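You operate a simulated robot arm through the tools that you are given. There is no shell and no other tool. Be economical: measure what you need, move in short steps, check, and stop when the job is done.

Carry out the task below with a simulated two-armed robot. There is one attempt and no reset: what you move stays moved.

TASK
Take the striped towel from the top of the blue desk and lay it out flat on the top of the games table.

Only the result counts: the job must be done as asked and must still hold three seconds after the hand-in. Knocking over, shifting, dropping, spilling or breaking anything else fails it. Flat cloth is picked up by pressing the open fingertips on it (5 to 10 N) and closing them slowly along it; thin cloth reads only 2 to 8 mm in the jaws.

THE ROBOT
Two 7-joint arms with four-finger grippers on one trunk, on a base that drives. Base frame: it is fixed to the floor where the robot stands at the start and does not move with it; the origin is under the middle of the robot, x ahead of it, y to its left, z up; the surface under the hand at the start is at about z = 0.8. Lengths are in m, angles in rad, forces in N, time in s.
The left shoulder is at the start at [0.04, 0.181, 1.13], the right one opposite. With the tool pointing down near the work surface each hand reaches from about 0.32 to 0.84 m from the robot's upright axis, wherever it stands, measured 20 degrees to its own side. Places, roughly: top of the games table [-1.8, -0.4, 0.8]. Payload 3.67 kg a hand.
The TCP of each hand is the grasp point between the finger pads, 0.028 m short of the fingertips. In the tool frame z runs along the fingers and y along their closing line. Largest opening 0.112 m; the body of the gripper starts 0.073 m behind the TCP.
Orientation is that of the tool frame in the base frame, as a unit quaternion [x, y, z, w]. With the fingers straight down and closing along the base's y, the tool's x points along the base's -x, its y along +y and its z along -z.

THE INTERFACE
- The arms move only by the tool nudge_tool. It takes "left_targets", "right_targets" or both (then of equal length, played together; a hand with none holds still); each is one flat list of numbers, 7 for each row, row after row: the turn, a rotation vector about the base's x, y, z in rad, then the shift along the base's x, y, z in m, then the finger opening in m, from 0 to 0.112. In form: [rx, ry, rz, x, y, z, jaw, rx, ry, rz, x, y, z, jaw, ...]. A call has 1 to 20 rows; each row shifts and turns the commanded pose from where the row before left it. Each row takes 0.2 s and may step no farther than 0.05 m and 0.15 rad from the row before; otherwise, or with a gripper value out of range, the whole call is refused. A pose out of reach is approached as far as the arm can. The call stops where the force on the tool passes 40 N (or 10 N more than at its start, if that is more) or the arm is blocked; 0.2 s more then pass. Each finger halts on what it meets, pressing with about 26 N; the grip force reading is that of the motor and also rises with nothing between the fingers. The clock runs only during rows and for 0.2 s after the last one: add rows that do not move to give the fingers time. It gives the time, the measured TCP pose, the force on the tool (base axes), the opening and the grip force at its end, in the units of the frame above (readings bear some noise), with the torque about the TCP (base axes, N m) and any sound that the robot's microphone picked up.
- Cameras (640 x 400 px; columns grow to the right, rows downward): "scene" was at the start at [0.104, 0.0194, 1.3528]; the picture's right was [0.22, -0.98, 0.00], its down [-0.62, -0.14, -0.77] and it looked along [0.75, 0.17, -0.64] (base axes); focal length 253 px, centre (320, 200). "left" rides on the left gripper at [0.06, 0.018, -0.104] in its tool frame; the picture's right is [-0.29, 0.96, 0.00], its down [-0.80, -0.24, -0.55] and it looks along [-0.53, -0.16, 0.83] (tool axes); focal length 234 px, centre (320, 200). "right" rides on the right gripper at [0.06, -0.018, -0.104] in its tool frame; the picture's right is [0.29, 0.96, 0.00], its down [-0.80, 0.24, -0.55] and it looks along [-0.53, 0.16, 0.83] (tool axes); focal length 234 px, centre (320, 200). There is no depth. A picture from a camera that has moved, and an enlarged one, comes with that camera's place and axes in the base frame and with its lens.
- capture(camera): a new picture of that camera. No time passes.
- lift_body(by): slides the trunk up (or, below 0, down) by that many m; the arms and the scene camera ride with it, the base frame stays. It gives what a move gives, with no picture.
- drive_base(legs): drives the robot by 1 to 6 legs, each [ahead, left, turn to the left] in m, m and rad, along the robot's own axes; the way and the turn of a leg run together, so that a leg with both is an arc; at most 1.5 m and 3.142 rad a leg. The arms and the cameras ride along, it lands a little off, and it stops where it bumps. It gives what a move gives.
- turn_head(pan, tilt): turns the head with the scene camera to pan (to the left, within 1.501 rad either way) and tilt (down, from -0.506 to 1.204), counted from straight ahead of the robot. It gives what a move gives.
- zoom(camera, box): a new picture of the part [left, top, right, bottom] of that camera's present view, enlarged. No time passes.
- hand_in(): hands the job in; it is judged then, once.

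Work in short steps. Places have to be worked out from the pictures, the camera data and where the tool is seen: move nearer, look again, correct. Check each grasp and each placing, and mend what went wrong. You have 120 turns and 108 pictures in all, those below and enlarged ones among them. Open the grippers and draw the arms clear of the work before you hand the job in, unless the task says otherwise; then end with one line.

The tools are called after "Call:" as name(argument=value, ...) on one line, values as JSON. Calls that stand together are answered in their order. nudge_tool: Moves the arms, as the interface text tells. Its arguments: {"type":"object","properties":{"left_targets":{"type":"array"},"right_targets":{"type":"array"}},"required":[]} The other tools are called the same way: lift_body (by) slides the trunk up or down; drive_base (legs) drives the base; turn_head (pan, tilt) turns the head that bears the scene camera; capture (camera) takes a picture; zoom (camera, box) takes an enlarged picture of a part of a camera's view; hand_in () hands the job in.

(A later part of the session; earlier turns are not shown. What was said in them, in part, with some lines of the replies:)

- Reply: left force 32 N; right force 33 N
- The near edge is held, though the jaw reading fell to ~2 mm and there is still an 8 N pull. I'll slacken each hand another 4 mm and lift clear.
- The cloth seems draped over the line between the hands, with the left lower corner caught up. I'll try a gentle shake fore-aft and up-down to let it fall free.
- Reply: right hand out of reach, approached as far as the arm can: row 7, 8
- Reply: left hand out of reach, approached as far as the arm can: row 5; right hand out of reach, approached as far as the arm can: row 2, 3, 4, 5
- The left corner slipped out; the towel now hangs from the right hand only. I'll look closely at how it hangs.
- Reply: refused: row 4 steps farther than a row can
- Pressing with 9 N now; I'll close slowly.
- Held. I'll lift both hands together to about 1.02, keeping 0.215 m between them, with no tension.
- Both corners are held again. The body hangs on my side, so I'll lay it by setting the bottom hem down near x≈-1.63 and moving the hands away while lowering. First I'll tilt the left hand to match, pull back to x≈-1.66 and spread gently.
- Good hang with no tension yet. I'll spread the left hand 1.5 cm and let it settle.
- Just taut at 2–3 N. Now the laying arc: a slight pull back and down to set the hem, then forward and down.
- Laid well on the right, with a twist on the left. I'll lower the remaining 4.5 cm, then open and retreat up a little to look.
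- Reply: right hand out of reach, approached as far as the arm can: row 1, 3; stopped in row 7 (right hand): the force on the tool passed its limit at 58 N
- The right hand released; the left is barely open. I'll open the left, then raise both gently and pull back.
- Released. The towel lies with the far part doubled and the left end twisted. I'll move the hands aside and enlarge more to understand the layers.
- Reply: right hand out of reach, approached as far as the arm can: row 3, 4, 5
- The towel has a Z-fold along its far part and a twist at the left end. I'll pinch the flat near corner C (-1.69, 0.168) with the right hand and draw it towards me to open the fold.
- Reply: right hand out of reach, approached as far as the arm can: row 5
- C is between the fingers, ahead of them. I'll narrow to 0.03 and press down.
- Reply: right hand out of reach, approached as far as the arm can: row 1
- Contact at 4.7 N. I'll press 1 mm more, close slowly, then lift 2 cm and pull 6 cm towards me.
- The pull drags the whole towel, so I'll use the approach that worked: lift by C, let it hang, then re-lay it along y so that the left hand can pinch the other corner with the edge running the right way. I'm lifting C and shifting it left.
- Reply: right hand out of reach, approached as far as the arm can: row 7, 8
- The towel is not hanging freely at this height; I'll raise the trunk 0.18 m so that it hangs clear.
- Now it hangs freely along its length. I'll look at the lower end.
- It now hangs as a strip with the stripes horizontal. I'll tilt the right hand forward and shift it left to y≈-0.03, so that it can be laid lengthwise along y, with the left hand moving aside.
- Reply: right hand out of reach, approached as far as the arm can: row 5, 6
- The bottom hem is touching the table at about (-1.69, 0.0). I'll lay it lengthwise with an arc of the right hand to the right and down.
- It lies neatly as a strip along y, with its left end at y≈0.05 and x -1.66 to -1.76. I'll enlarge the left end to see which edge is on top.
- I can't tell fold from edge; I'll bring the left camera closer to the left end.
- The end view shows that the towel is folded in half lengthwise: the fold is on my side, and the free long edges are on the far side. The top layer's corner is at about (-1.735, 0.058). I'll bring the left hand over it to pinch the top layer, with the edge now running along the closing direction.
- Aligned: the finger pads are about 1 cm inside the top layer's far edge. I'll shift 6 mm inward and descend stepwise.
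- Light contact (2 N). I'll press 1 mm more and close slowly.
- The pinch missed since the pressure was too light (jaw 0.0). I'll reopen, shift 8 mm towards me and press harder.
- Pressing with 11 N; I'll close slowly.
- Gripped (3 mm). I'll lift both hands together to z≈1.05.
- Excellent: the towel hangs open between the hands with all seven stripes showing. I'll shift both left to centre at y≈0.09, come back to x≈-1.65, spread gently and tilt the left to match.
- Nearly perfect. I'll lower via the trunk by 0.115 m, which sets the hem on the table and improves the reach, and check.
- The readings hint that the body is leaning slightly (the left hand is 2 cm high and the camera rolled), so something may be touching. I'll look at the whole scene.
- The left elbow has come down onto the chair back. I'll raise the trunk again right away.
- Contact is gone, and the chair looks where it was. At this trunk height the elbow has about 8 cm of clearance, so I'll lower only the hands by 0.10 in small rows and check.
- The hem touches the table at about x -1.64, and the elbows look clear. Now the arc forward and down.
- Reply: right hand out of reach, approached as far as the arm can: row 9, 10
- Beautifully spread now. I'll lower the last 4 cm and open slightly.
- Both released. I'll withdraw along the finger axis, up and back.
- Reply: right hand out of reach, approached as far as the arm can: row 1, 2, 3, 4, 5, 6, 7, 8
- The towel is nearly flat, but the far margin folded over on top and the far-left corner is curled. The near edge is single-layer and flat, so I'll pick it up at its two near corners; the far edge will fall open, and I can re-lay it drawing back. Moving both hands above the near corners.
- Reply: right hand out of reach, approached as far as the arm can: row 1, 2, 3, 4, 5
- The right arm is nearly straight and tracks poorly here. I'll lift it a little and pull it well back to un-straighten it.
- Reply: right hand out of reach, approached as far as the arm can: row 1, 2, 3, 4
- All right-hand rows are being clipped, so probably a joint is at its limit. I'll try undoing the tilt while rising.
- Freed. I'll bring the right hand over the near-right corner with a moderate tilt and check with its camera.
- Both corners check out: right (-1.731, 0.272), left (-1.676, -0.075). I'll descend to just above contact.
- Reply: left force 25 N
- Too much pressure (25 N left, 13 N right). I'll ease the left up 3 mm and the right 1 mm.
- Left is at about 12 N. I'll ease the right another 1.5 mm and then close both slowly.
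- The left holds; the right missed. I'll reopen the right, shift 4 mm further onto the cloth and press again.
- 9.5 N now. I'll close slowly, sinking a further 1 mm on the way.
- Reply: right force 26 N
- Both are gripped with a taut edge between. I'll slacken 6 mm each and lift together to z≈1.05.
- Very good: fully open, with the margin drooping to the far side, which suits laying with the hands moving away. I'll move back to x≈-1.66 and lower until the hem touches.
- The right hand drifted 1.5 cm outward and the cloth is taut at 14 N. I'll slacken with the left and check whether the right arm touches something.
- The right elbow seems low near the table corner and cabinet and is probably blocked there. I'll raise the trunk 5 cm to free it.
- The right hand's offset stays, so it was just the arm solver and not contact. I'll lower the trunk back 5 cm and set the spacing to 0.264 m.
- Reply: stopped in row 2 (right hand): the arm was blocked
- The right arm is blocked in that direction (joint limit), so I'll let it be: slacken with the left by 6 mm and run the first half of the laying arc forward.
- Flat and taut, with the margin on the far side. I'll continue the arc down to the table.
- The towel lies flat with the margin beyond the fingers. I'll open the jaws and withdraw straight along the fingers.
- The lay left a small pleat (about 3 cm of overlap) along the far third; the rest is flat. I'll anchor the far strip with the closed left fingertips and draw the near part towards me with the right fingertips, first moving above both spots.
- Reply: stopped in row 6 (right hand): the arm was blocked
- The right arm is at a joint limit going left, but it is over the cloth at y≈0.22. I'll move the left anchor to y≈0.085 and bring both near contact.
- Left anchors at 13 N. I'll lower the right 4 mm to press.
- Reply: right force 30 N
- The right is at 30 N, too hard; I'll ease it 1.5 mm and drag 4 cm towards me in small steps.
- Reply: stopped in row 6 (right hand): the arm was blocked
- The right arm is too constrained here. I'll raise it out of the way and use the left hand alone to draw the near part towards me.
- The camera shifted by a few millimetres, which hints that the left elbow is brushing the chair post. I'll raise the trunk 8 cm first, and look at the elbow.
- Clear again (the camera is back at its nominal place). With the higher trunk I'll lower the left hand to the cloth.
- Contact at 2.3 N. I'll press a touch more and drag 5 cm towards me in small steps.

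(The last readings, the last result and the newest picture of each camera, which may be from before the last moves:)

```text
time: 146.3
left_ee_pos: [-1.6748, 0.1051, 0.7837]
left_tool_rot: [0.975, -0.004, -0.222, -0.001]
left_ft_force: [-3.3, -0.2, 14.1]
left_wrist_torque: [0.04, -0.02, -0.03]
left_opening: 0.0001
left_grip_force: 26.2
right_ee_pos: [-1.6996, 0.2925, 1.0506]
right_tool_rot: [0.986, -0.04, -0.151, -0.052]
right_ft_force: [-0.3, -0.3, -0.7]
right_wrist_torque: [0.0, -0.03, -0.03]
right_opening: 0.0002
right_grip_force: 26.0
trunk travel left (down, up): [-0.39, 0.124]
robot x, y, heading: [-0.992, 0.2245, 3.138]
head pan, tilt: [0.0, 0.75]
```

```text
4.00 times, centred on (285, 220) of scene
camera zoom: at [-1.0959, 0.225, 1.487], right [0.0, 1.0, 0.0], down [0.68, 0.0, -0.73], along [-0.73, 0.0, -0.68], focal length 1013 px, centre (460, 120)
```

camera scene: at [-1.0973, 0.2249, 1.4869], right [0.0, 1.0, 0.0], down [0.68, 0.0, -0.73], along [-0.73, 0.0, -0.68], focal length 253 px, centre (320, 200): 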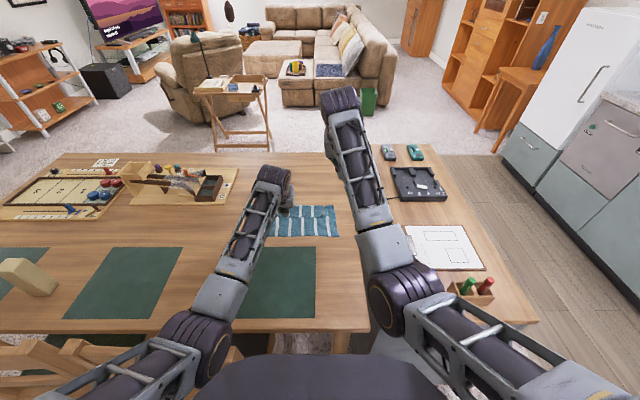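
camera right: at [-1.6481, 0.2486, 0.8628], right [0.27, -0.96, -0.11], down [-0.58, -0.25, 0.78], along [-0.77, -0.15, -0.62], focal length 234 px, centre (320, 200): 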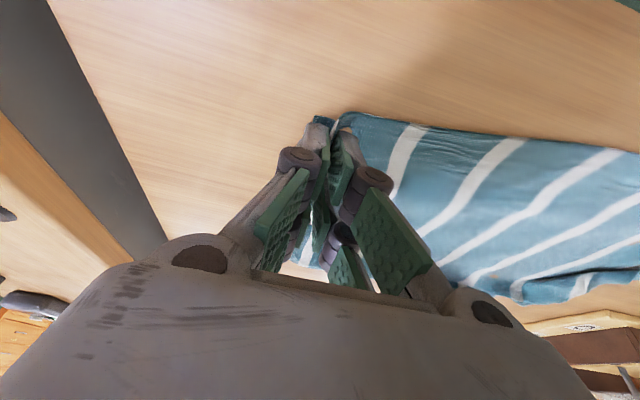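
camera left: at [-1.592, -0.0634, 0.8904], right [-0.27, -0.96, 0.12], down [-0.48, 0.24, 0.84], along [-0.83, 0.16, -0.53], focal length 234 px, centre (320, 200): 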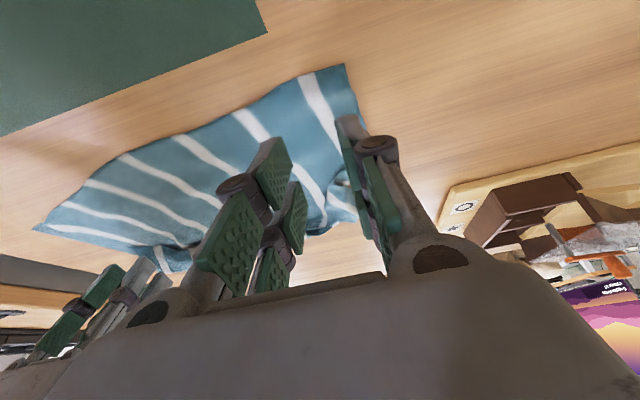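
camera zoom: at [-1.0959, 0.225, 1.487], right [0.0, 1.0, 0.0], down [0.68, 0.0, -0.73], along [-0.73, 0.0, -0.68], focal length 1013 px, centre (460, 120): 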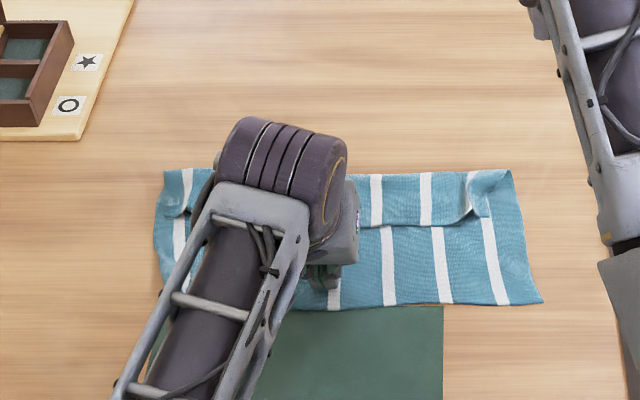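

The whole towel slid 4.5 cm without opening the pleat, but now its far strip is within reach. I'll lift the left, go over the far strip (x≈-1.79) and push that strip away instead; the trunk goes down 6 cm for reach.

Call:
nudge_tool(left_targets=[0, 0, 0, 0, 0, 0.03, 0, 0, 0, 0, -0.02, 0, 0.03, 0, 0, 0, 0, -0.03, -0.004, 0.026, 0, 0, 0, 0, -0.03, -0.004, 0, 0, 0, 0, 0, -0.026, -0.004, 0, 0])

Call:
lift_body(by=-0.06)

Call:
zoom(camera="scene", box=[210, 150, 360, 250])

```text
time: 147.5
left_ee_pos: [-1.7825, 0.0944, 0.8683]
left_tool_rot: [0.975, -0.003, -0.22, 0.0]
left_ft_force: [0.6, 0.4, 0.3]
left_wrist_torque: [-0.02, 0.05, -0.03]
left_opening: 0.0
left_grip_force: 26.3
right_ee_pos: [-1.6997, 0.2921, 1.0507]
right_tool_rot: [0.987, -0.039, -0.15, -0.052]
right_ft_force: [0.1, -0.2, 0.2]
right_wrist_torque: [0.02, -0.02, -0.03]
right_opening: 0.0
right_grip_force: 25.9
trunk travel left (down, up): [-0.39, 0.124]
robot x, y, heading: [-0.9919, 0.2205, 3.139]
head pan, tilt: [0.0, 0.75]
```

```text
time: 148.5
left_ee_pos: [-1.7812, 0.0938, 0.8084]
left_tool_rot: [0.975, -0.004, -0.221, 0.0]
left_ft_force: [-0.2, -0.4, -0.3]
left_wrist_torque: [0.02, 0.01, 0.03]
left_opening: 0.0
left_grip_force: 25.7
right_ee_pos: [-1.7001, 0.2908, 0.9909]
right_tool_rot: [0.986, -0.04, -0.15, -0.053]
right_ft_force: [-0.2, 0.3, -0.3]
right_wrist_torque: [-0.02, 0.01, 0.0]
right_opening: 0.0
right_grip_force: 26.0
trunk travel left (down, up): [-0.33, 0.184]
robot x, y, heading: [-0.9965, 0.2251, 3.137]
head pan, tilt: [0.0, 0.75]
```

```text
4.00 times, centred on (285, 200) of scene
camera zoom: at [-1.0974, 0.2248, 1.4267], right [0.0, 1.0, 0.0], down [0.68, 0.0, -0.73], along [-0.73, 0.0, -0.68], focal length 1013 px, centre (460, 200)
```

zoom: 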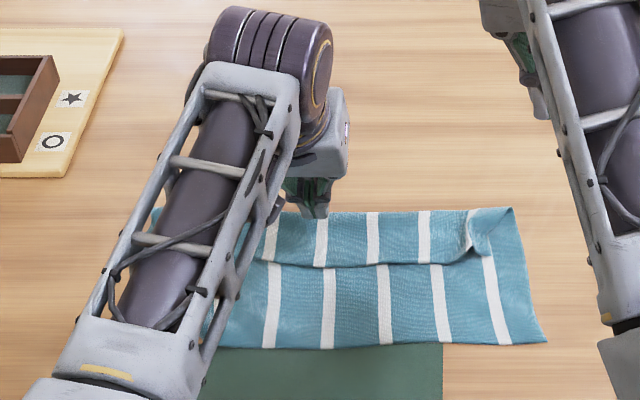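

The tip is 2 cm inside the far edge. I'll press down.

Call:
nudge_tool(left_targets=[0, 0, 0, 0.004, 0, -0.012, 0, 0, 0, 0, 0, 0, -0.01, 0, 0, 0, 0, 0, 0, -0.003, 0, 0, 0, 0, 0, 0, -0.001, 0])

```text
time: 149.5
left_ee_pos: [-1.7768, 0.0943, 0.7849]
left_tool_rot: [0.975, -0.002, -0.223, 0.001]
left_ft_force: [0.0, -0.8, 8.6]
left_wrist_torque: [-0.05, -0.17, 0.0]
left_opening: 0.0002
left_grip_force: 25.8
right_ee_pos: [-1.6984, 0.2923, 0.9922]
right_tool_rot: [0.986, -0.039, -0.151, -0.052]
right_ft_force: [-0.4, 0.4, -1.2]
right_wrist_torque: [0.0, 0.0, 0.02]
right_opening: 0.0
right_grip_force: 25.8
trunk travel left (down, up): [-0.33, 0.184]
robot x, y, heading: [-0.9931, 0.2208, 3.138]
head pan, tilt: [0.0, 0.75]
```

Pressing at 8.6 N. I'll drag the far strip away by 5.5 cm, then lift.

Call:
nudge_tool(left_targets=[0, 0, 0, -0.004, 0, 0, 0, 0, 0, 0, -0.006, 0, 0, 0, 0, 0, 0, -0.008, 0, 0, 0, 0, 0, 0, -0.008, 0, 0, 0, 0, 0, 0, -0.008, 0, 0, 0, 0, 0, 0, -0.008, 0, 0, 0, 0, 0, 0, -0.008, 0, 0, 0, 0, 0, 0, -0.006, 0, 0, 0, 0, 0, 0, 0, 0, 0.02, 0, 0, 0, 0, 0, -0.03, 0.03, 0, 0, 0, 0, 0.03, -0.035, 0.01, 0, 0, 0, 0, 0.02, -0.04, 0.0, 0])

Call:
zoom(camera="scene", box=[210, 150, 360, 250])

```text
time: 152.1
left_ee_pos: [-1.7824, -0.0115, 0.8427]
left_tool_rot: [0.975, -0.004, -0.221, 0.0]
left_ft_force: [0.1, -0.2, -0.3]
left_wrist_torque: [0.01, -0.06, 0.0]
left_opening: 0.0001
left_grip_force: 25.2
right_ee_pos: [-1.698, 0.2926, 0.9909]
right_tool_rot: [0.986, -0.039, -0.15, -0.054]
right_ft_force: [-0.2, -0.1, 0.5]
right_wrist_torque: [-0.02, -0.02, 0.0]
right_opening: 0.0001
right_grip_force: 26.4
trunk travel left (down, up): [-0.33, 0.184]
robot x, y, heading: [-0.9932, 0.2243, 3.13]
head pan, tilt: [0.0, 0.75]
```

```text
4.00 times, centred on (285, 200) of scene
camera zoom: at [-1.0969, 0.2235, 1.4268], right [0.0, 1.0, 0.0], down [0.68, 0.0, -0.73], along [-0.73, 0.0, -0.68], focal length 1013 px, centre (460, 200)
```

zoom: 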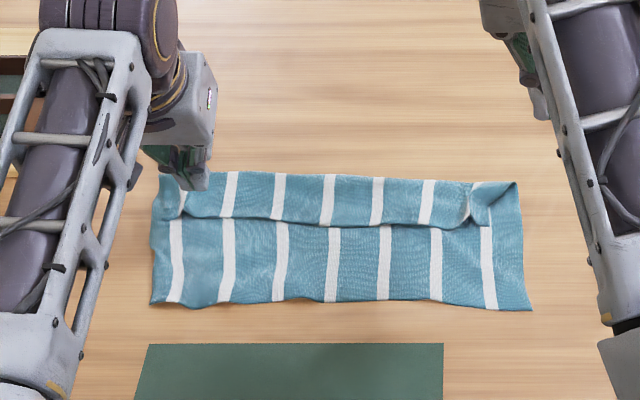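

The towel slid back as a whole, so the strip is really a flap: the far 7 cm folded over, with its free edge facing me. Sliding the whole towel works well, so I'll slide it towards me, flip the flap open within reach, then slide it back. First the trunk goes up and the left fingertips onto the near part.

Call:
lift_body(by=0.06)

Call:
nudge_tool(left_targets=[0, 0, 0, 0.015, 0.025, 0, 0, 0, 0, 0, 0.015, 0.025, 0, 0, 0, 0, 0, 0.015, 0.025, -0.02, 0, 0, 0, 0, 0.014, 0.025, -0.03, 0, 0, 0, 0, 0, 0, -0.03, 0, 0, 0, 0, 0, 0, -0.025, 0, 0, 0, 0, 0, 0, -0.012, 0, 0, 0, 0, 0, 0, -0.002, 0])

```text
time: 153.1
left_ee_pos: [-1.7838, -0.0124, 0.9015]
left_tool_rot: [0.975, -0.004, -0.221, 0.0]
left_ft_force: [-0.2, 0.1, -0.2]
left_wrist_torque: [0.03, -0.02, -0.01]
left_opening: 0.0
left_grip_force: 25.7
right_ee_pos: [-1.6986, 0.2929, 1.0512]
right_tool_rot: [0.986, -0.04, -0.15, -0.052]
right_ft_force: [-0.6, -0.8, -0.5]
right_wrist_torque: [0.01, -0.01, -0.02]
right_opening: 0.0001
right_grip_force: 26.0
trunk travel left (down, up): [-0.39, 0.124]
robot x, y, heading: [-0.9927, 0.2221, 3.138]
head pan, tilt: [0.0, 0.75]
```

```text
time: 154.9
left_ee_pos: [-1.7243, 0.0888, 0.7845]
left_tool_rot: [0.975, -0.002, -0.222, 0.001]
left_ft_force: [0.9, 0.1, 4.0]
left_wrist_torque: [0.03, -0.07, 0.01]
left_opening: 0.0
left_grip_force: 26.2
right_ee_pos: [-1.6986, 0.2916, 1.0522]
right_tool_rot: [0.986, -0.04, -0.152, -0.052]
right_ft_force: [0.7, 0.1, -0.6]
right_wrist_torque: [0.03, 0.02, 0.0]
right_opening: 0.0
right_grip_force: 26.1
trunk travel left (down, up): [-0.39, 0.124]
robot x, y, heading: [-0.9927, 0.2268, 3.14]
head pan, tilt: [0.0, 0.75]
```

4 N contact. I'll press 0.8 mm more, drag 7 cm towards me, and lift.

Call:
nudge_tool(left_targets=[0, 0, 0, 0, 0, -0.0008, 0, 0, 0, 0, 0.004, 0, 0, 0, 0, 0, 0, 0.006, 0, 0, 0, 0, 0, 0, 0.008, 0, 0, 0, 0, 0, 0, 0.01, 0, 0, 0, 0, 0, 0, 0.01, 0, 0, 0, 0, 0, 0, 0.01, 0, 0, 0, 0, 0, 0, 0.01, 0, 0, 0, 0, 0, 0, 0.008, 0, 0, 0, 0, 0, 0, 0.004, 0, 0, 0, 0, 0, 0, 0, 0, 0.03, 0, 0, 0, 0, -0.02, -0.03, 0.02, 0.03, 0, 0, 0, -0.02, -0.03, 0.0, 0.03, 0, 0, 0, -0.02, -0.03, 0.0, 0.03])

Call:
zoom(camera="scene", box=[210, 170, 360, 270])

```text
time: 157.9
left_ee_pos: [-1.7144, -0.0029, 0.8311]
left_tool_rot: [0.976, -0.003, -0.22, 0.001]
left_ft_force: [-0.4, 1.0, 0.2]
left_wrist_torque: [0.02, 0.01, 0.02]
left_opening: 0.0301
left_grip_force: 0.0
right_ee_pos: [-1.7002, 0.2909, 1.0507]
right_tool_rot: [0.987, -0.039, -0.15, -0.052]
right_ft_force: [0.8, -0.3, 0.1]
right_wrist_torque: [0.04, 0.03, 0.03]
right_opening: 0.0
right_grip_force: 25.9
trunk travel left (down, up): [-0.39, 0.124]
robot x, y, heading: [-0.9953, 0.2222, 3.134]
head pan, tilt: [0.0, 0.75]
```

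```text
4.00 times, centred on (285, 220) of scene
camera zoom: at [-1.0978, 0.2241, 1.4868], right [0.0, 1.0, 0.0], down [0.68, 0.0, -0.73], along [-0.73, 0.0, -0.68], focal length 1013 px, centre (460, 120)
```

zoom: 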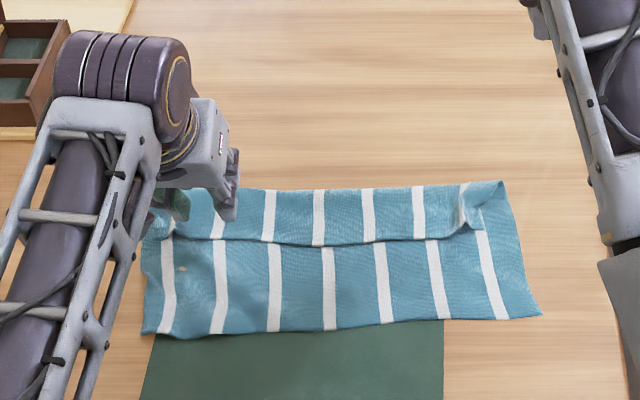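

As predicted: the flap's free edge is now at x≈-1.724 and its fold at -1.792, all within reach. I'll bring the open left fingers down onto the flap 1.2 cm inside its free edge.

Call:
nudge_tool(left_targets=[0, 0, 0, -0.004, 0.025, 0, 0.034, 0, 0, 0, -0.004, 0.025, 0, 0.034, 0, 0, 0, -0.003, 0.025, -0.015, 0.034, 0, 0, 0, 0, 0, -0.018, 0.034, 0, 0, 0, 0, 0, -0.008, 0.034, 0, 0, 0, 0, 0, -0.003, 0.034])

```text
time: 159.3
left_ee_pos: [-1.725, 0.0733, 0.7885]
left_tool_rot: [0.975, -0.003, -0.221, 0.0]
left_ft_force: [-0.5, -0.1, -0.1]
left_wrist_torque: [-0.04, -0.01, 0.0]
left_opening: 0.0343
left_grip_force: 0.1
right_ee_pos: [-1.6995, 0.2919, 1.051]
right_tool_rot: [0.987, -0.039, -0.15, -0.052]
right_ft_force: [-0.5, -0.1, -0.2]
right_wrist_torque: [0.0, 0.02, -0.01]
right_opening: 0.0
right_grip_force: 26.3
trunk travel left (down, up): [-0.39, 0.124]
robot x, y, heading: [-0.9955, 0.2218, 3.135]
head pan, tilt: [0.0, 0.75]
```

No contact yet. I'll sink 3 mm and close slowly, adding half-millimetre steps.

Call:
nudge_tool(left_targets=[0, 0, 0, 0, 0, -0.002, 0.034, 0, 0, 0, 0, 0, -0.0015, 0.034, 0, 0, 0, 0, 0, -0.0005, 0.03, 0, 0, 0, 0, 0, 0, 0.026, 0, 0, 0, 0, 0, -0.0005, 0.022, 0, 0, 0, 0, 0, 0, 0.018, 0, 0, 0, 0, 0, 0, 0.014, 0, 0, 0, 0, 0, 0, 0.01, 0, 0, 0, 0, 0, 0, 0.006, 0, 0, 0, 0, 0, 0, 0.002, 0, 0, 0, 0, 0, 0, 0, 0, 0, 0, 0, 0, 0, 0])

```text
time: 161.9
left_ee_pos: [-1.7253, 0.0726, 0.7862]
left_tool_rot: [0.975, -0.003, -0.222, 0.0]
left_ft_force: [-1.7, -3.2, 21.2]
left_wrist_torque: [-0.22, -0.21, -0.07]
left_opening: 0.0017
left_grip_force: 26.4
right_ee_pos: [-1.6986, 0.2912, 1.051]
right_tool_rot: [0.986, -0.04, -0.151, -0.052]
right_ft_force: [0.0, -0.1, 0.7]
right_wrist_torque: [0.0, 0.03, -0.02]
right_opening: 0.0003
right_grip_force: 26.1
trunk travel left (down, up): [-0.39, 0.124]
robot x, y, heading: [-0.9921, 0.2199, 3.132]
head pan, tilt: [0.0, 0.75]
```

Caught (1.7 mm). I'll lift 4 cm while moving away a little and check that only the flap comes.

Call:
nudge_tool(left_targets=[0, 0, 0, 0, 0, 0.01, 0, 0, 0, 0, -0.01, 0, 0.015, 0, 0, 0, 0, -0.012, 0, 0.015, 0, 0, 0, 0, -0.015, 0, 0.01, 0])

Call:
zoom(camera="scene", box=[210, 170, 360, 270])

```text
time: 162.9
left_ee_pos: [-1.7621, 0.0739, 0.8333]
left_tool_rot: [0.975, -0.003, -0.22, 0.0]
left_ft_force: [0.0, -0.2, -0.4]
left_wrist_torque: [0.02, 0.0, -0.05]
left_opening: 0.0016
left_grip_force: 26.3
right_ee_pos: [-1.7008, 0.2919, 1.0517]
right_tool_rot: [0.987, -0.039, -0.15, -0.053]
right_ft_force: [0.6, -0.3, -0.2]
right_wrist_torque: [0.02, -0.01, 0.01]
right_opening: 0.0001
right_grip_force: 26.6
trunk travel left (down, up): [-0.39, 0.124]
robot x, y, heading: [-0.9956, 0.2237, 3.138]
head pan, tilt: [0.0, 0.75]
```

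```text
4.00 times, centred on (285, 220) of scene
camera zoom: at [-1.0979, 0.2249, 1.4868], right [0.0, 1.0, 0.0], down [0.68, 0.0, -0.73], along [-0.73, 0.0, -0.68], focal length 1013 px, centre (460, 120)
```

zoom: 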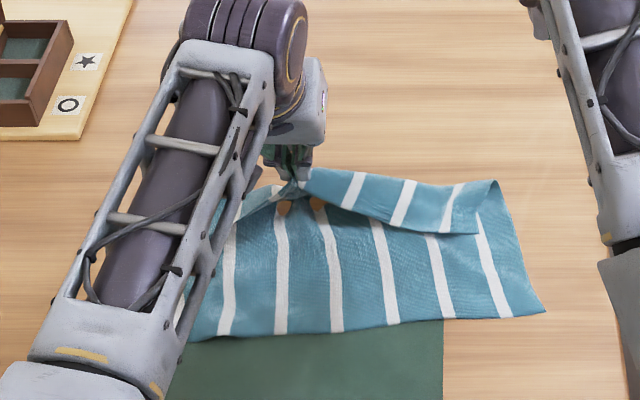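

The flap lifts. I'll carry it over: forward to x≈-1.84, then lower.

Call:
nudge_tool(left_targets=[0, 0, 0, -0.015, 0, 0.01, 0, 0, 0, 0, -0.02, 0, 0.003, 0, 0, 0, 0, -0.02, 0, -0.005, 0, 0, 0, 0, -0.018, 0, -0.015, 0, 0, 0, 0, -0.01, 0, -0.02, 0, 0, 0, 0, 0, 0, -0.016, 0])

Call:
zoom(camera="scene", box=[210, 170, 360, 270])

```text
time: 164.3
left_ee_pos: [-1.8266, 0.0694, 0.7979]
left_tool_rot: [0.975, -0.003, -0.222, 0.0]
left_ft_force: [-0.7, -0.1, 1.0]
left_wrist_torque: [0.0, -0.06, -0.01]
left_opening: 0.0019
left_grip_force: 25.9
left hand out of reach, approached as far as the arm can: row 5, 6
right_ee_pos: [-1.6993, 0.2914, 1.0498]
right_tool_rot: [0.987, -0.039, -0.15, -0.052]
right_ft_force: [0.6, 0.6, 0.9]
right_wrist_torque: [0.01, 0.0, 0.0]
right_opening: 0.0
right_grip_force: 26.2
trunk travel left (down, up): [-0.39, 0.124]
robot x, y, heading: [-0.9949, 0.2212, 3.137]
head pan, tilt: [0.0, 0.75]
```

```text
4.00 times, centred on (285, 220) of scene
camera zoom: at [-1.0975, 0.2248, 1.4868], right [0.0, 1.0, 0.0], down [0.68, 0.0, -0.73], along [-0.73, 0.0, -0.68], focal length 1013 px, centre (460, 120)
```

zoom: 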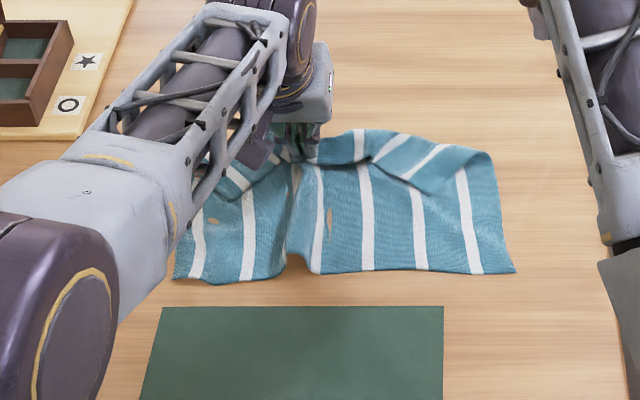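

The centre has unfolded to the far side, though a ridge formed and the right end is still folded. I'll release and lift away to see.

Call:
nudge_tool(left_targets=[0, 0, 0, 0, 0, -0.006, 0, 0, 0, 0, 0, 0, 0, 0.015, 0, 0, 0, 0, 0, 0, 0.03, 0, 0, 0, 0, 0, 0, 0.03, 0, 0, 0, 0.006, 0, 0.015, 0.03, 0, 0, 0, 0.012, 0, 0.03, 0.03, 0, 0, 0, 0.01, -0.02, 0.03, 0.03, 0, 0, 0, 0.0, -0.04, 0.01, 0.03, 0, 0, 0, 0.0, -0.04, 0, 0.03])

Call:
zoom(camera="scene", box=[210, 165, 360, 265])

```text
time: 166.3
left_ee_pos: [-1.7989, -0.0303, 0.8772]
left_tool_rot: [0.975, -0.004, -0.22, -0.001]
left_ft_force: [0.2, 0.2, -0.3]
left_wrist_torque: [-0.02, 0.01, 0.0]
left_opening: 0.0301
left_grip_force: 0.1
right_ee_pos: [-1.6987, 0.2928, 1.0513]
right_tool_rot: [0.986, -0.039, -0.151, -0.053]
right_ft_force: [0.2, 0.0, 0.2]
right_wrist_torque: [0.0, 0.0, -0.03]
right_opening: 0.0003
right_grip_force: 25.8
trunk travel left (down, up): [-0.39, 0.124]
robot x, y, heading: [-0.9975, 0.2249, 3.136]
head pan, tilt: [0.0, 0.75]
```

```text
4.00 times, centred on (285, 215) of scene
camera zoom: at [-1.0974, 0.2236, 1.4868], right [0.0, 1.0, 0.0], down [0.68, 0.0, -0.73], along [-0.73, 0.0, -0.68], focal length 1013 px, centre (460, 140)
```

zoom: 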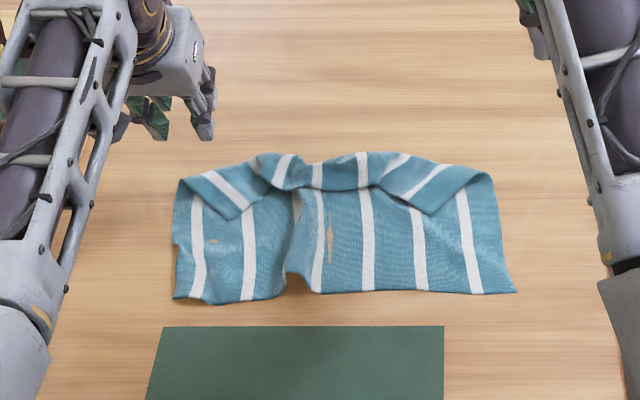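

It sprang partly back and picked up a ridge. I'll do what worked: lift by the two near corners, (-1.68, -0.04) and (-1.687, 0.276), but this time lay it by drawing back towards me so that it ends taut. Positioning both hands just above.

Call:
nudge_tool(left_targets=[0, 0, 0, 0.03, 0.006, 0, 0.034, 0, 0, 0, 0.03, 0.006, 0, 0.034, 0, 0, 0, 0.03, 0.006, -0.02, 0.034, 0, 0, 0, 0.028, 0.007, -0.027, 0.034, 0, 0, 0, 0, 0, -0.025, 0.034, 0, 0, 0, 0, 0, -0.0152, 0.034], right_targets=[0, 0, 0, 0.001, -0.01, -0.045, 0.034, 0, 0, 0, 0.001, -0.01, -0.045, 0.034, 0, 0, 0, 0.001, -0.01, -0.045, 0.034, 0, 0, 0, 0.001, -0.01, -0.045, 0.034, 0, 0, 0, 0.001, -0.01, -0.045, 0.034, 0, 0, 0, 0.0017, 0, -0.0363, 0.034])

Call:
capture(camera="right")

```text
time: 167.9
left_ee_pos: [-1.6798, -0.0052, 0.7903]
left_tool_rot: [0.975, -0.003, -0.221, -0.001]
left_ft_force: [-0.7, 0.3, 0.2]
left_wrist_torque: [-0.02, -0.01, -0.01]
left_opening: 0.0339
left_grip_force: 0.1
right_ee_pos: [-1.7077, 0.2635, 0.8005]
right_tool_rot: [0.984, -0.049, -0.161, -0.061]
right_ft_force: [-0.8, 0.6, -0.4]
right_wrist_torque: [-0.01, 0.04, 0.01]
right_opening: 0.034
right_grip_force: 0.1
trunk travel left (down, up): [-0.39, 0.124]
robot x, y, heading: [-0.9902, 0.2276, 3.139]
head pan, tilt: [0.0, 0.75]
stopped in row 6 (right hand): the arm was blocked; the commanded pose is now the measured one
```

```text
5 pictures are left
camera right: at [-1.6162, 0.2626, 0.8815], right [0.16, -0.97, -0.19], down [-0.61, -0.25, 0.75], along [-0.78, 0.0, -0.63], focal length 234 px, centre (320, 200)
```

right: 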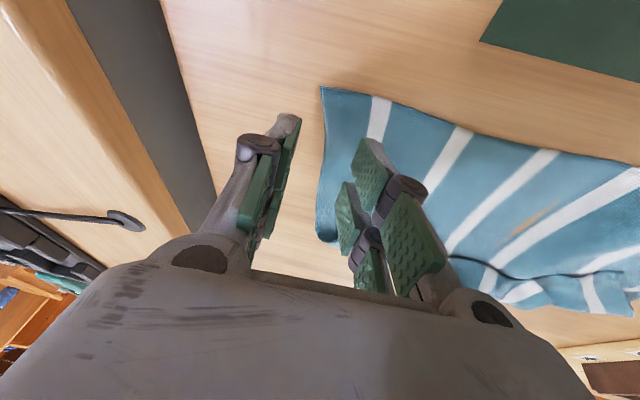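

The right arm is blocked just short. I'll shift the base 1.8 cm to its left to bring the right hand onto the cloth, compensate with the left, and un-tilt the right wrist to free it.

Call:
drive_base(legs=[[0, 0.018, 0]])

Call:
nudge_tool(left_targets=[0, 0, 0, 0, 0.008, 0, 0.034, 0, 0, 0, 0, 0.008, 0, 0.034, 0, 0, 0, 0, 0, 0, 0.034], right_targets=[0, -0.1, 0, 0.006, 0, -0.003, 0.034, 0, -0.1, 0, 0.006, 0, -0.006, 0.034, 0, 0, 0, 0, 0, -0.006, 0.034])

```text
time: 168.7
left_ee_pos: [-1.6806, -0.0193, 0.7905]
left_tool_rot: [0.975, -0.003, -0.221, 0.001]
left_ft_force: [-0.4, 0.4, 0.3]
left_wrist_torque: [-0.04, -0.01, 0.02]
left_opening: 0.0341
left_grip_force: 0.0
right_ee_pos: [-1.7085, 0.2466, 0.8016]
right_tool_rot: [0.984, -0.05, -0.162, -0.06]
right_ft_force: [0.4, 1.2, 0.3]
right_wrist_torque: [-0.02, -0.01, 0.01]
right_opening: 0.0339
right_grip_force: 0.0
trunk travel left (down, up): [-0.39, 0.124]
robot x, y, heading: [-0.9961, 0.2064, 3.141]
head pan, tilt: [0.0, 0.75]
```

```text
time: 169.5
left_ee_pos: [-1.6804, -0.0056, 0.7901]
left_tool_rot: [0.975, -0.004, -0.221, -0.001]
left_ft_force: [0.2, 0.4, 0.5]
left_wrist_torque: [0.02, -0.01, -0.04]
left_opening: 0.034
left_grip_force: 0.1
right_ee_pos: [-1.6964, 0.2461, 0.7871]
right_tool_rot: [0.995, -0.043, -0.062, -0.066]
right_ft_force: [0.0, 0.3, -0.2]
right_wrist_torque: [-0.02, 0.02, -0.02]
right_opening: 0.034
right_grip_force: 0.1
trunk travel left (down, up): [-0.39, 0.124]
robot x, y, heading: [-0.9908, 0.2053, 3.135]
head pan, tilt: [0.0, 0.75]
```

Now the right hand tracks well at (-1.696, 0.246). I'll level its roll and bring both into contact.

Call:
nudge_tool(left_targets=[0, 0, 0, 0, 0, -0.005, 0.034, 0, 0, 0, 0, 0, -0.0025, 0.034, 0, 0, 0, 0, 0, 0, 0.034], right_targets=[-0.12, 0, 0, 0, 0, -0.002, 0.034, 0, 0, 0, 0, 0, -0.004, 0.034, 0, 0, 0, 0, 0, -0.001, 0.034])

```text
time: 170.3
left_ee_pos: [-1.6804, -0.0031, 0.787]
left_tool_rot: [0.974, -0.004, -0.225, -0.001]
left_ft_force: [-2.6, 1.6, 18.6]
left_wrist_torque: [0.31, -0.14, 0.1]
left_opening: 0.0343
left_grip_force: 0.4
right_ee_pos: [-1.6951, 0.2468, 0.7809]
right_tool_rot: [0.997, -0.048, -0.06, -0.005]
right_ft_force: [0.7, 0.1, 3.4]
right_wrist_torque: [-0.11, -0.05, 0.0]
right_opening: 0.034
right_grip_force: 0.2
trunk travel left (down, up): [-0.39, 0.124]
robot x, y, heading: [-0.994, 0.2046, 3.137]
head pan, tilt: [0.0, 0.75]
```

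Left presses 18 N, right 3.4 N. I'll ease the left 1 mm, sink the right 1.5 mm, and close both slowly.

Call:
nudge_tool(left_targets=[0, 0, 0, 0, 0, 0.0008, 0.034, 0, 0, 0, 0, 0, 0, 0.03, 0, 0, 0, 0, 0, 0, 0.026, 0, 0, 0, 0, 0, -0.0005, 0.022, 0, 0, 0, 0, 0, 0, 0.018, 0, 0, 0, 0, 0, 0, 0.014, 0, 0, 0, 0, 0, 0, 0.01, 0, 0, 0, 0, 0, 0, 0.006, 0, 0, 0, 0, 0, 0, 0.002, 0, 0, 0, 0, 0, 0, 0, 0, 0, 0, 0, 0, 0, 0], right_targets=[0, 0, 0, 0, 0, -0.001, 0.034, 0, 0, 0, 0, 0, 0, 0.03, 0, 0, 0, 0, 0, -0.0005, 0.026, 0, 0, 0, 0, 0, 0, 0.022, 0, 0, 0, 0, 0, -0.0005, 0.018, 0, 0, 0, 0, 0, 0, 0.014, 0, 0, 0, 0, 0, 0, 0.01, 0, 0, 0, 0, 0, 0, 0.006, 0, 0, 0, 0, 0, 0, 0.002, 0, 0, 0, 0, 0, 0, 0, 0, 0, 0, 0, 0, 0, 0])

```text
time: 172.7
left_ee_pos: [-1.6786, -0.0036, 0.785]
left_tool_rot: [0.975, -0.003, -0.222, 0.0]
left_ft_force: [1.7, 4.0, 17.6]
left_wrist_torque: [0.27, -0.23, 0.05]
left_opening: 0.0009
left_grip_force: 26.0
right_ee_pos: [-1.6942, 0.2473, 0.7784]
right_tool_rot: [0.997, -0.048, -0.06, -0.006]
right_ft_force: [2.6, 1.7, 15.2]
right_wrist_torque: [-0.04, -0.29, 0.04]
right_opening: 0.0027
right_grip_force: 26.0
trunk travel left (down, up): [-0.39, 0.124]
robot x, y, heading: [-0.9966, 0.2072, 3.133]
head pan, tilt: [0.0, 0.75]
```

Right is held (2.7 mm); left is doubtful (0.9 mm). I'll lift both 4 cm and check.

Call:
nudge_tool(left_targets=[0, 0, 0, 0, 0.003, 0.015, 0, 0, 0, 0, 0, 0, 0.025, 0], right_targets=[0, 0, 0, 0, -0.003, 0.015, 0, 0, 0, 0, 0, 0, 0.025, 0])

Call:
zoom(camera="scene", box=[210, 165, 360, 265])

```text
time: 173.3
left_ee_pos: [-1.6783, -0.0019, 0.8223]
left_tool_rot: [0.975, -0.004, -0.221, 0.0]
left_ft_force: [0.5, -0.5, 0.2]
left_wrist_torque: [-0.06, 0.0, 0.05]
left_opening: 0.0005
left_grip_force: 25.7
right_ee_pos: [-1.6951, 0.2439, 0.8174]
right_tool_rot: [0.997, -0.046, -0.06, -0.006]
right_ft_force: [-0.6, -1.2, -0.3]
right_wrist_torque: [0.02, 0.04, 0.02]
right_opening: 0.003
right_grip_force: 25.4
trunk travel left (down, up): [-0.39, 0.124]
robot x, y, heading: [-0.9908, 0.2062, 3.138]
head pan, tilt: [0.0, 0.75]
```

```text
4.00 times, centred on (285, 215) of scene
camera zoom: at [-1.0955, 0.2078, 1.4869], right [0.0, 1.0, 0.0], down [0.68, 0.0, -0.73], along [-0.73, 0.0, -0.68], focal length 1013 px, centre (460, 140)
```

zoom: 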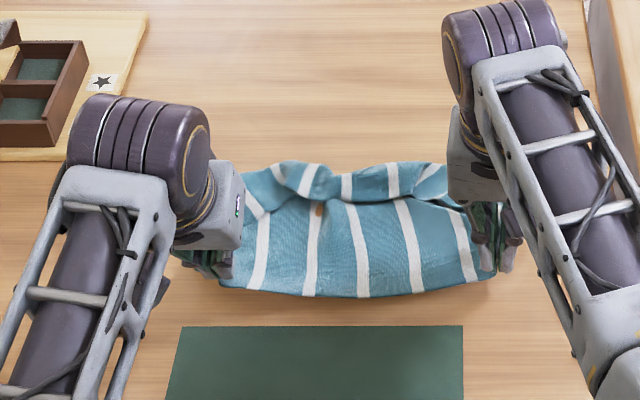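

Both corners are lifting. I'll raise to z≈1.03 while moving forward to x≈-1.75, and let it settle.

Call:
nudge_tool(left_targets=[0, 0, 0, 0, 0, 0.03, 0, 0, 0, 0, -0.01, 0, 0.03, 0, 0, 0, 0, -0.012, 0, 0.03, 0, 0, 0, 0, -0.012, 0, 0.03, 0, 0, 0, 0, -0.012, 0, 0.03, 0, 0, 0, 0, -0.012, 0, 0.03, 0, 0, 0, 0, -0.012, 0, 0.028, 0, 0, 0, 0, 0, 0, 0, 0, 0, 0, 0, 0, 0, 0, 0, 0, 0, 0, 0, 0, 0, 0, 0, 0, 0, 0, 0, 0, 0], right_targets=[0, 0, 0, 0, 0, 0.03, 0, 0, 0, 0, -0.008, 0, 0.03, 0, 0, 0, 0, -0.01, 0, 0.03, 0, 0, 0, 0, -0.01, 0, 0.03, 0, 0, 0, 0, -0.01, 0, 0.03, 0, 0, 0, 0, -0.01, 0, 0.03, 0, 0, 0, 0, -0.01, 0, 0.03, 0, 0, 0, 0, 0, 0, 0, 0, 0, 0, 0, 0, 0, 0, 0, 0, 0, 0, 0, 0, 0, 0, 0, 0, 0, 0, 0, 0, 0])

Call:
zoom(camera="scene", box=[200, 130, 350, 240])

```text
time: 175.7
left_ee_pos: [-1.7511, -0.003, 1.0305]
left_tool_rot: [0.975, -0.005, -0.221, 0.0]
left_ft_force: [0.3, 0.1, -0.2]
left_wrist_torque: [0.01, -0.02, 0.02]
left_opening: 0.0003
left_grip_force: 25.6
right_ee_pos: [-1.7532, 0.2427, 1.028]
right_tool_rot: [0.997, -0.047, -0.06, -0.007]
right_ft_force: [-0.5, 0.6, -1.0]
right_wrist_torque: [-0.02, -0.05, 0.01]
right_opening: 0.003
right_grip_force: 25.3
trunk travel left (down, up): [-0.39, 0.124]
robot x, y, heading: [-0.9911, 0.2042, 3.133]
head pan, tilt: [0.0, 0.75]
```

```text
3.64 times, centred on (275, 185) of scene
camera zoom: at [-1.0978, 0.2073, 1.4868], right [0.0, 1.0, 0.0], down [0.68, 0.0, -0.73], along [-0.73, 0.0, -0.68], focal length 921 px, centre (484, 254)
```

zoom: 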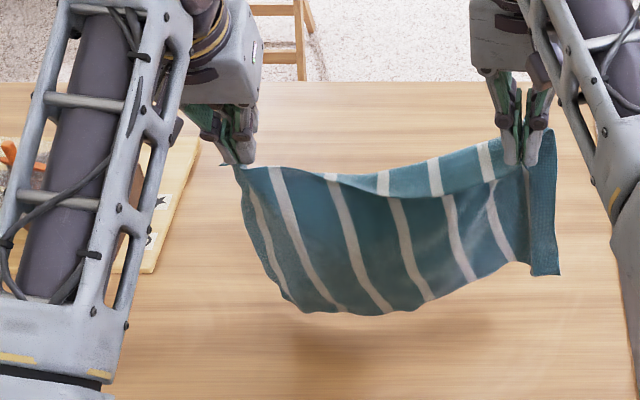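

All seven stripes hang open, with the left held by its very tip. I'll spread the left 4 cm gently, go forward to x≈-1.80 and lower until the hem just touches.

Call:
nudge_tool(left_targets=[0, 0, 0, -0.0125, -0.008, -0.016, 0, 0, 0, 0, -0.0125, -0.008, -0.016, 0, 0, 0, 0, -0.0125, -0.008, -0.016, 0, 0, 0, 0, -0.0125, -0.008, -0.016, 0, 0, 0, 0, 0, -0.004, -0.006, 0], right_targets=[0, 0, 0, -0.0125, 0, -0.016, 0, 0, 0, 0, -0.0125, 0, -0.016, 0, 0, 0, 0, -0.0125, 0, -0.016, 0, 0, 0, 0, -0.0125, 0, -0.016, 0, 0, 0, 0, 0, 0, -0.006, 0])

```text
time: 176.9
left_ee_pos: [-1.8001, -0.0361, 0.9606]
left_tool_rot: [0.975, -0.005, -0.222, -0.001]
left_ft_force: [0.4, 6.3, -0.2]
left_wrist_torque: [0.22, 0.0, 0.15]
left_opening: 0.0007
left_grip_force: 25.1
right_ee_pos: [-1.7777, 0.2483, 0.961]
right_tool_rot: [0.997, -0.047, -0.06, -0.005]
right_ft_force: [-0.4, -7.1, -1.3]
right_wrist_torque: [-0.21, -0.02, 0.02]
right_opening: 0.0029
right_grip_force: 25.8
right hand out of reach, approached as far as the arm can: row 3, 4
trunk travel left (down, up): [-0.39, 0.124]
robot x, y, heading: [-0.9962, 0.2071, 3.131]
head pan, tilt: [0.0, 0.75]
```

Taut at 6 N, so slacken the left 6 mm. Now the drawing-back arc, lowering as the hands come towards me.

Call:
nudge_tool(left_targets=[0, 0, 0, 0.018, 0.007, -0.004, 0, 0, 0, 0, 0.022, 0, -0.004, 0, 0, 0, 0, 0.024, 0, -0.007, 0, 0, 0, 0, 0.024, 0, -0.01, 0, 0, 0, 0, 0.022, 0, -0.014, 0, 0, 0, 0, 0.02, 0, -0.016, 0, 0, 0, 0, 0.018, 0, -0.02, 0, 0, 0, 0, 0.016, 0, -0.022, 0, 0, 0, 0, 0.012, 0, -0.024, 0, 0, 0, 0, 0.01, 0, -0.024, 0], right_targets=[0, 0, 0, 0.004, 0, -0.004, 0, 0, 0, 0, 0.018, 0, -0.004, 0, 0, 0, 0, 0.022, 0, -0.007, 0, 0, 0, 0, 0.024, 0, -0.01, 0, 0, 0, 0, 0.022, 0, -0.014, 0, 0, 0, 0, 0.02, 0, -0.016, 0, 0, 0, 0, 0.018, 0, -0.02, 0, 0, 0, 0, 0.016, 0, -0.022, 0, 0, 0, 0, 0.012, 0, -0.024, 0, 0, 0, 0, 0.01, 0, -0.024, 0])

Call:
zoom(camera="scene", box=[200, 150, 370, 280])

```text
time: 179.3
left_ee_pos: [-1.6132, -0.0311, 0.8165]
left_tool_rot: [0.975, -0.004, -0.221, 0.0]
left_ft_force: [-0.1, 0.0, -0.3]
left_wrist_torque: [-0.03, -0.01, 0.0]
left_opening: 0.0
left_grip_force: 26.3
right_ee_pos: [-1.6331, 0.2775, 0.8338]
right_tool_rot: [0.995, -0.06, -0.08, -0.02]
right_ft_force: [-0.6, 0.7, -0.3]
right_wrist_torque: [0.01, 0.02, 0.01]
right_opening: 0.0028
right_grip_force: 25.3
trunk travel left (down, up): [-0.39, 0.124]
robot x, y, heading: [-0.9945, 0.2084, 3.137]
head pan, tilt: [0.0, 0.75]
stopped in row 10 (right hand): the arm was blocked; the commanded pose is now the measured one
```

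```text
3.08 times, centred on (285, 215) of scene
camera zoom: at [-1.0977, 0.2073, 1.4869], right [0.0, 1.0, 0.0], down [0.68, 0.0, -0.73], along [-0.73, 0.0, -0.68], focal length 780 px, centre (428, 154)
```

zoom: 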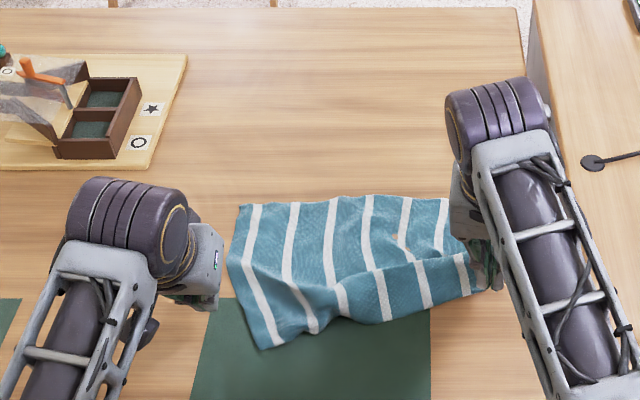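

Excellent: it lies nearly flat; the left tip let go at the end, and the right is still held 5 cm up. I'll raise the left away, back the base 2 cm to straighten the right side, lower the right via the trunk, then release and withdraw it.

Call:
nudge_tool(left_targets=[0, 0, 0, 0, -0.02, 0.03, 0, 0, 0, 0, 0, -0.03, 0.035, 0, 0, 0, 0, 0, -0.03, 0.035, 0])

Call:
drive_base(legs=[[-0.02, 0, 0]])

Call:
lift_body(by=-0.045)

Call:
nudge_tool(right_targets=[0, 0, 0, 0, 0, 0, 0.01, 0, 0, 0, 0, 0, 0, 0.02, 0, 0, 0, 0, 0, 0, 0.024, 0, 0, 0, 0, 0, 0.015, 0.024, 0, 0, 0, 0, 0, 0.03, 0.024, 0, 0, 0, 0, 0, 0.03, 0.024, 0, 0, 0, 0, 0.01, 0.03, 0.024])

Call:
zoom(camera="scene", box=[200, 150, 370, 280])

```text
time: 180.1
left_ee_pos: [-1.6137, -0.1113, 0.9154]
left_tool_rot: [0.975, -0.004, -0.222, 0.0]
left_ft_force: [0.2, 0.6, -0.3]
left_wrist_torque: [0.03, 0.06, 0.03]
left_opening: 0.0
left_grip_force: 25.9
right_ee_pos: [-1.6332, 0.2761, 0.8329]
right_tool_rot: [0.995, -0.059, -0.08, -0.021]
right_ft_force: [1.5, -0.1, 0.2]
right_wrist_torque: [0.03, 0.04, -0.02]
right_opening: 0.003
right_grip_force: 28.3
trunk travel left (down, up): [-0.39, 0.124]
robot x, y, heading: [-0.9944, 0.2078, 3.136]
head pan, tilt: [0.0, 0.75]
```

```text
time: 180.9
left_ee_pos: [-1.5964, -0.1112, 0.9139]
left_tool_rot: [0.975, -0.004, -0.22, 0.0]
left_ft_force: [0.1, -0.9, -0.9]
left_wrist_torque: [0.02, 0.0, 0.0]
left_opening: 0.0
left_grip_force: 26.1
right_ee_pos: [-1.6167, 0.277, 0.8311]
right_tool_rot: [0.995, -0.059, -0.079, -0.02]
right_ft_force: [-0.7, 0.1, -0.8]
right_wrist_torque: [0.01, -0.04, 0.03]
right_opening: 0.0027
right_grip_force: 25.3
trunk travel left (down, up): [-0.39, 0.124]
robot x, y, heading: [-0.976, 0.2052, 3.142]
head pan, tilt: [0.0, 0.75]
```

```text
time: 181.8
left_ee_pos: [-1.5954, -0.1119, 0.8708]
left_tool_rot: [0.975, -0.004, -0.222, -0.001]
left_ft_force: [-0.6, -0.8, -0.1]
left_wrist_torque: [-0.01, -0.03, 0.0]
left_opening: 0.0
left_grip_force: 26.0
right_ee_pos: [-1.6155, 0.2783, 0.7876]
right_tool_rot: [0.995, -0.06, -0.079, -0.02]
right_ft_force: [0.2, -0.3, 0.9]
right_wrist_torque: [0.04, 0.01, 0.0]
right_opening: 0.0025
right_grip_force: 24.8
trunk travel left (down, up): [-0.345, 0.169]
robot x, y, heading: [-0.9754, 0.204, 3.135]
head pan, tilt: [0.0, 0.75]
```

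```text
time: 183.4
left_ee_pos: [-1.5942, -0.1116, 0.87]
left_tool_rot: [0.975, -0.004, -0.221, 0.0]
left_ft_force: [-0.3, 0.1, 0.6]
left_wrist_torque: [0.01, -0.02, -0.01]
left_opening: 0.0
left_grip_force: 25.9
right_ee_pos: [-1.6144, 0.2883, 0.8921]
right_tool_rot: [0.995, -0.058, -0.081, -0.018]
right_ft_force: [0.4, -0.2, 0.6]
right_wrist_torque: [-0.03, 0.0, 0.03]
right_opening: 0.0239
right_grip_force: 0.1
trunk travel left (down, up): [-0.345, 0.169]
robot x, y, heading: [-0.9773, 0.2026, 3.137]
head pan, tilt: [0.0, 0.75]
```

```text
3.08 times, centred on (285, 215) of scene
camera zoom: at [-1.0781, 0.2075, 1.4417], right [0.0, 1.0, 0.0], down [0.68, 0.0, -0.73], along [-0.73, 0.0, -0.68], focal length 780 px, centre (428, 154)
```

zoom: 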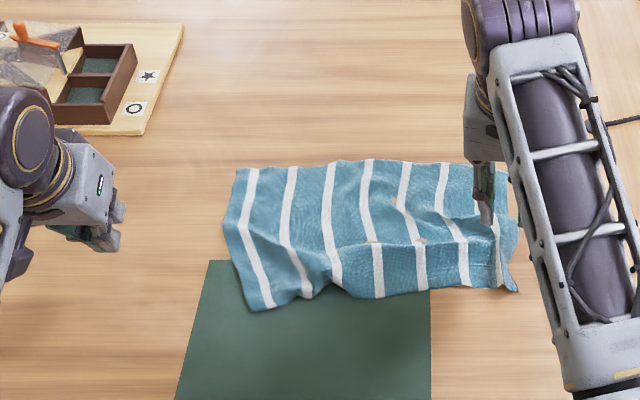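

Almost flat, with one shallow pleat towards the near right. I'll press the right fingertips near the right corner, back the base 4 cm to pull it out, then lift and look.

Call:
nudge_tool(right_targets=[0, 0, 0, 0, 0, -0.04, 0, 0, 0, 0, 0, 0, -0.04, 0, 0, 0, 0, 0, 0, -0.025, 0, 0, 0, 0, 0, 0, -0.006, 0, 0, 0, 0, 0, 0, -0.002, 0])

```text
time: 184.6
left_ee_pos: [-1.5951, -0.111, 0.8704]
left_tool_rot: [0.975, -0.004, -0.222, 0.0]
left_ft_force: [0.3, 0.3, -0.3]
left_wrist_torque: [0.03, -0.06, -0.01]
left_opening: 0.0003
left_grip_force: 25.6
right_ee_pos: [-1.6144, 0.2886, 0.7794]
right_tool_rot: [0.995, -0.06, -0.08, -0.021]
right_ft_force: [-0.6, -0.4, 2.2]
right_wrist_torque: [-0.03, -0.01, 0.02]
right_opening: 0.0001
right_grip_force: 26.3
trunk travel left (down, up): [-0.345, 0.169]
robot x, y, heading: [-0.9776, 0.2073, 3.136]
head pan, tilt: [0.0, 0.75]
```

Contact at 2.2 N. I'll add 1.2 mm, back the base 4 cm, then lift the hand away.

Call:
nudge_tool(right_targets=[0, 0, 0, 0, 0, -0.0012, 0, 0, 0, 0, 0, 0, 0, 0])

Call:
drive_base(legs=[[-0.04, 0, 0]])

Call:
nudge_tool(right_targets=[0, 0, 0, 0, 0, 0.03, 0, 0, 0, 0, 0, 0, 0.04, 0, 0, 0, 0, 0, 0, 0.04, 0, 0, 0, 0, 0, 0.01, 0.04, 0])

Call:
zoom(camera="scene", box=[200, 140, 370, 270])

```text
time: 185.2
left_ee_pos: [-1.5943, -0.1124, 0.8709]
left_tool_rot: [0.975, -0.003, -0.221, -0.001]
left_ft_force: [-0.3, 0.1, 0.0]
left_wrist_torque: [-0.01, 0.0, 0.02]
left_opening: 0.0
left_grip_force: 25.5
right_ee_pos: [-1.6153, 0.289, 0.7796]
right_tool_rot: [0.995, -0.059, -0.081, -0.02]
right_ft_force: [-0.1, 0.6, 6.3]
right_wrist_torque: [-0.02, -0.06, 0.0]
right_opening: 0.0
right_grip_force: 26.0
trunk travel left (down, up): [-0.345, 0.169]
robot x, y, heading: [-0.9746, 0.2049, 3.134]
head pan, tilt: [0.0, 0.75]
```

```text
time: 186.4
left_ee_pos: [-1.5539, -0.1115, 0.8703]
left_tool_rot: [0.975, -0.004, -0.221, 0.0]
left_ft_force: [-0.4, -0.3, -0.2]
left_wrist_torque: [0.02, -0.02, 0.01]
left_opening: 0.0001
left_grip_force: 25.8
right_ee_pos: [-1.5726, 0.2878, 0.7795]
right_tool_rot: [0.995, -0.059, -0.078, -0.021]
right_ft_force: [0.3, 1.2, 1.4]
right_wrist_torque: [0.05, -0.06, 0.03]
right_opening: 0.0
right_grip_force: 25.7
trunk travel left (down, up): [-0.345, 0.169]
robot x, y, heading: [-0.9368, 0.2076, 3.141]
head pan, tilt: [0.0, 0.75]
stopped in leg 1: the force on the tool passed its limit at 44 N (the readings are from after the stop); the commanded pose is now the measured one
```

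```text
time: 187.4
left_ee_pos: [-1.5534, -0.1106, 0.8705]
left_tool_rot: [0.975, -0.005, -0.222, -0.001]
left_ft_force: [-0.4, 0.4, 0.2]
left_wrist_torque: [-0.03, -0.01, 0.01]
left_opening: 0.0003
left_grip_force: 26.1
right_ee_pos: [-1.5726, 0.2989, 0.9285]
right_tool_rot: [0.995, -0.059, -0.079, -0.022]
right_ft_force: [-0.1, 0.2, -0.5]
right_wrist_torque: [0.01, 0.03, 0.01]
right_opening: 0.0
right_grip_force: 26.4
trunk travel left (down, up): [-0.345, 0.169]
robot x, y, heading: [-0.9347, 0.2057, 3.139]
head pan, tilt: [0.0, 0.75]
```

```text
3.08 times, centred on (285, 205) of scene
camera zoom: at [-1.0367, 0.2074, 1.4417], right [0.01, 1.0, 0.0], down [0.68, 0.0, -0.73], along [-0.73, 0.0, -0.68], focal length 780 px, centre (428, 185)
```

zoom: 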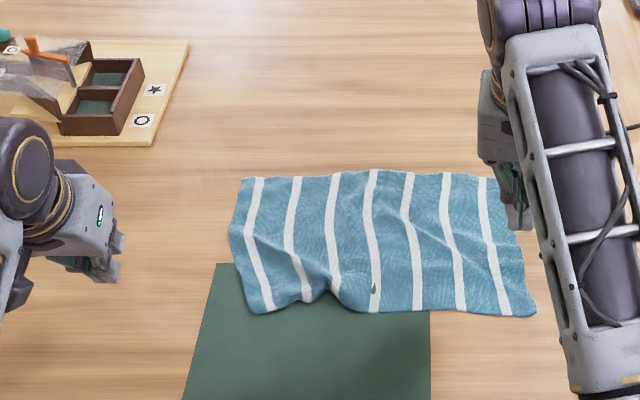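

The pleat is gone: the towel lies flat and rectangular, all stripes straight, with just a slight pucker. I'll raise both arms with the trunk, open the grippers and back away clear of the table.

Call:
lift_body(by=0.12)

Call:
nudge_tool(left_targets=[0, 0, 0, 0, 0, 0.03, 0.05, 0, 0, 0, 0, 0, 0.03, 0.05, 0, 0, 0, 0, 0, 0.03, 0.05], right_targets=[0, 0, 0, 0, 0, 0.03, 0.05, 0, 0, 0, 0, 0, 0.03, 0.05, 0, 0, 0, 0, 0, 0.02, 0.05])

Call:
drive_base(legs=[[-0.25, 0, 0]])

Call:
capture(camera="scene")

```text
time: 188.9
left_ee_pos: [-1.5534, -0.1114, 0.9915]
left_tool_rot: [0.975, -0.004, -0.221, 0.0]
left_ft_force: [-0.4, 0.0, -0.3]
left_wrist_torque: [0.04, -0.04, -0.01]
left_opening: 0.0
left_grip_force: 25.9
right_ee_pos: [-1.5721, 0.2987, 1.0502]
right_tool_rot: [0.995, -0.06, -0.078, -0.022]
right_ft_force: [0.2, 0.3, -0.7]
right_wrist_torque: [0.0, -0.04, 0.02]
right_opening: 0.0
right_grip_force: 26.2
trunk travel left (down, up): [-0.465, 0.049]
robot x, y, heading: [-0.9337, 0.2034, 3.135]
head pan, tilt: [0.0, 0.75]
```

```text
time: 189.9
left_ee_pos: [-1.5512, -0.1118, 1.0818]
left_tool_rot: [0.975, -0.004, -0.221, 0.001]
left_ft_force: [-0.3, -0.9, 0.4]
left_wrist_torque: [-0.04, -0.02, -0.02]
left_opening: 0.0499
left_grip_force: 0.2
right_ee_pos: [-1.6023, 0.3471, 1.0988]
right_tool_rot: [0.992, -0.083, -0.082, -0.056]
right_ft_force: [-0.2, -1.2, 0.4]
right_wrist_torque: [-0.04, 0.02, -0.02]
right_opening: 0.05
right_grip_force: 0.1
right hand out of reach, approached as far as the arm can: row 2, 3
trunk travel left (down, up): [-0.465, 0.049]
robot x, y, heading: [-0.9351, 0.2043, 3.139]
head pan, tilt: [0.0, 0.75]
stopped in row 3 (right hand): the arm was blocked; the commanded pose is now the measured one
```

```text
time: 191.8
left_ee_pos: [-1.3022, -0.1123, 1.0827]
left_tool_rot: [0.976, -0.004, -0.219, 0.0]
left_ft_force: [1.3, 0.4, -1.1]
left_wrist_torque: [0.03, -0.02, 0.02]
left_opening: 0.0498
left_grip_force: 0.1
right_ee_pos: [-1.3522, 0.3459, 1.0966]
right_tool_rot: [0.992, -0.082, -0.08, -0.055]
right_ft_force: [-0.1, -0.2, 0.5]
right_wrist_torque: [0.02, 0.0, -0.03]
right_opening: 0.0496
right_grip_force: 0.1
trunk travel left (down, up): [-0.465, 0.049]
robot x, y, heading: [-0.6842, 0.2041, 3.135]
head pan, tilt: [0.0, 0.75]
```

```text
refused: no pictures are left
```

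The towel was last seen lying flat on the games table. Both grippers are open and the arms are clear, so I'm handing the job in.

Call:
hand_in()

```text
The job is handed in.
```

The striped towel is on the games table, spread out flat except for a small pucker at its near-left edge, and the job is handed in. The near edge overlaps a placemat by a few centimetres. My left elbow rested on a chair back once and may have brushed it again. I saw no sign that the chair moved. I had no pictures left to check the table and chairs after backing away.
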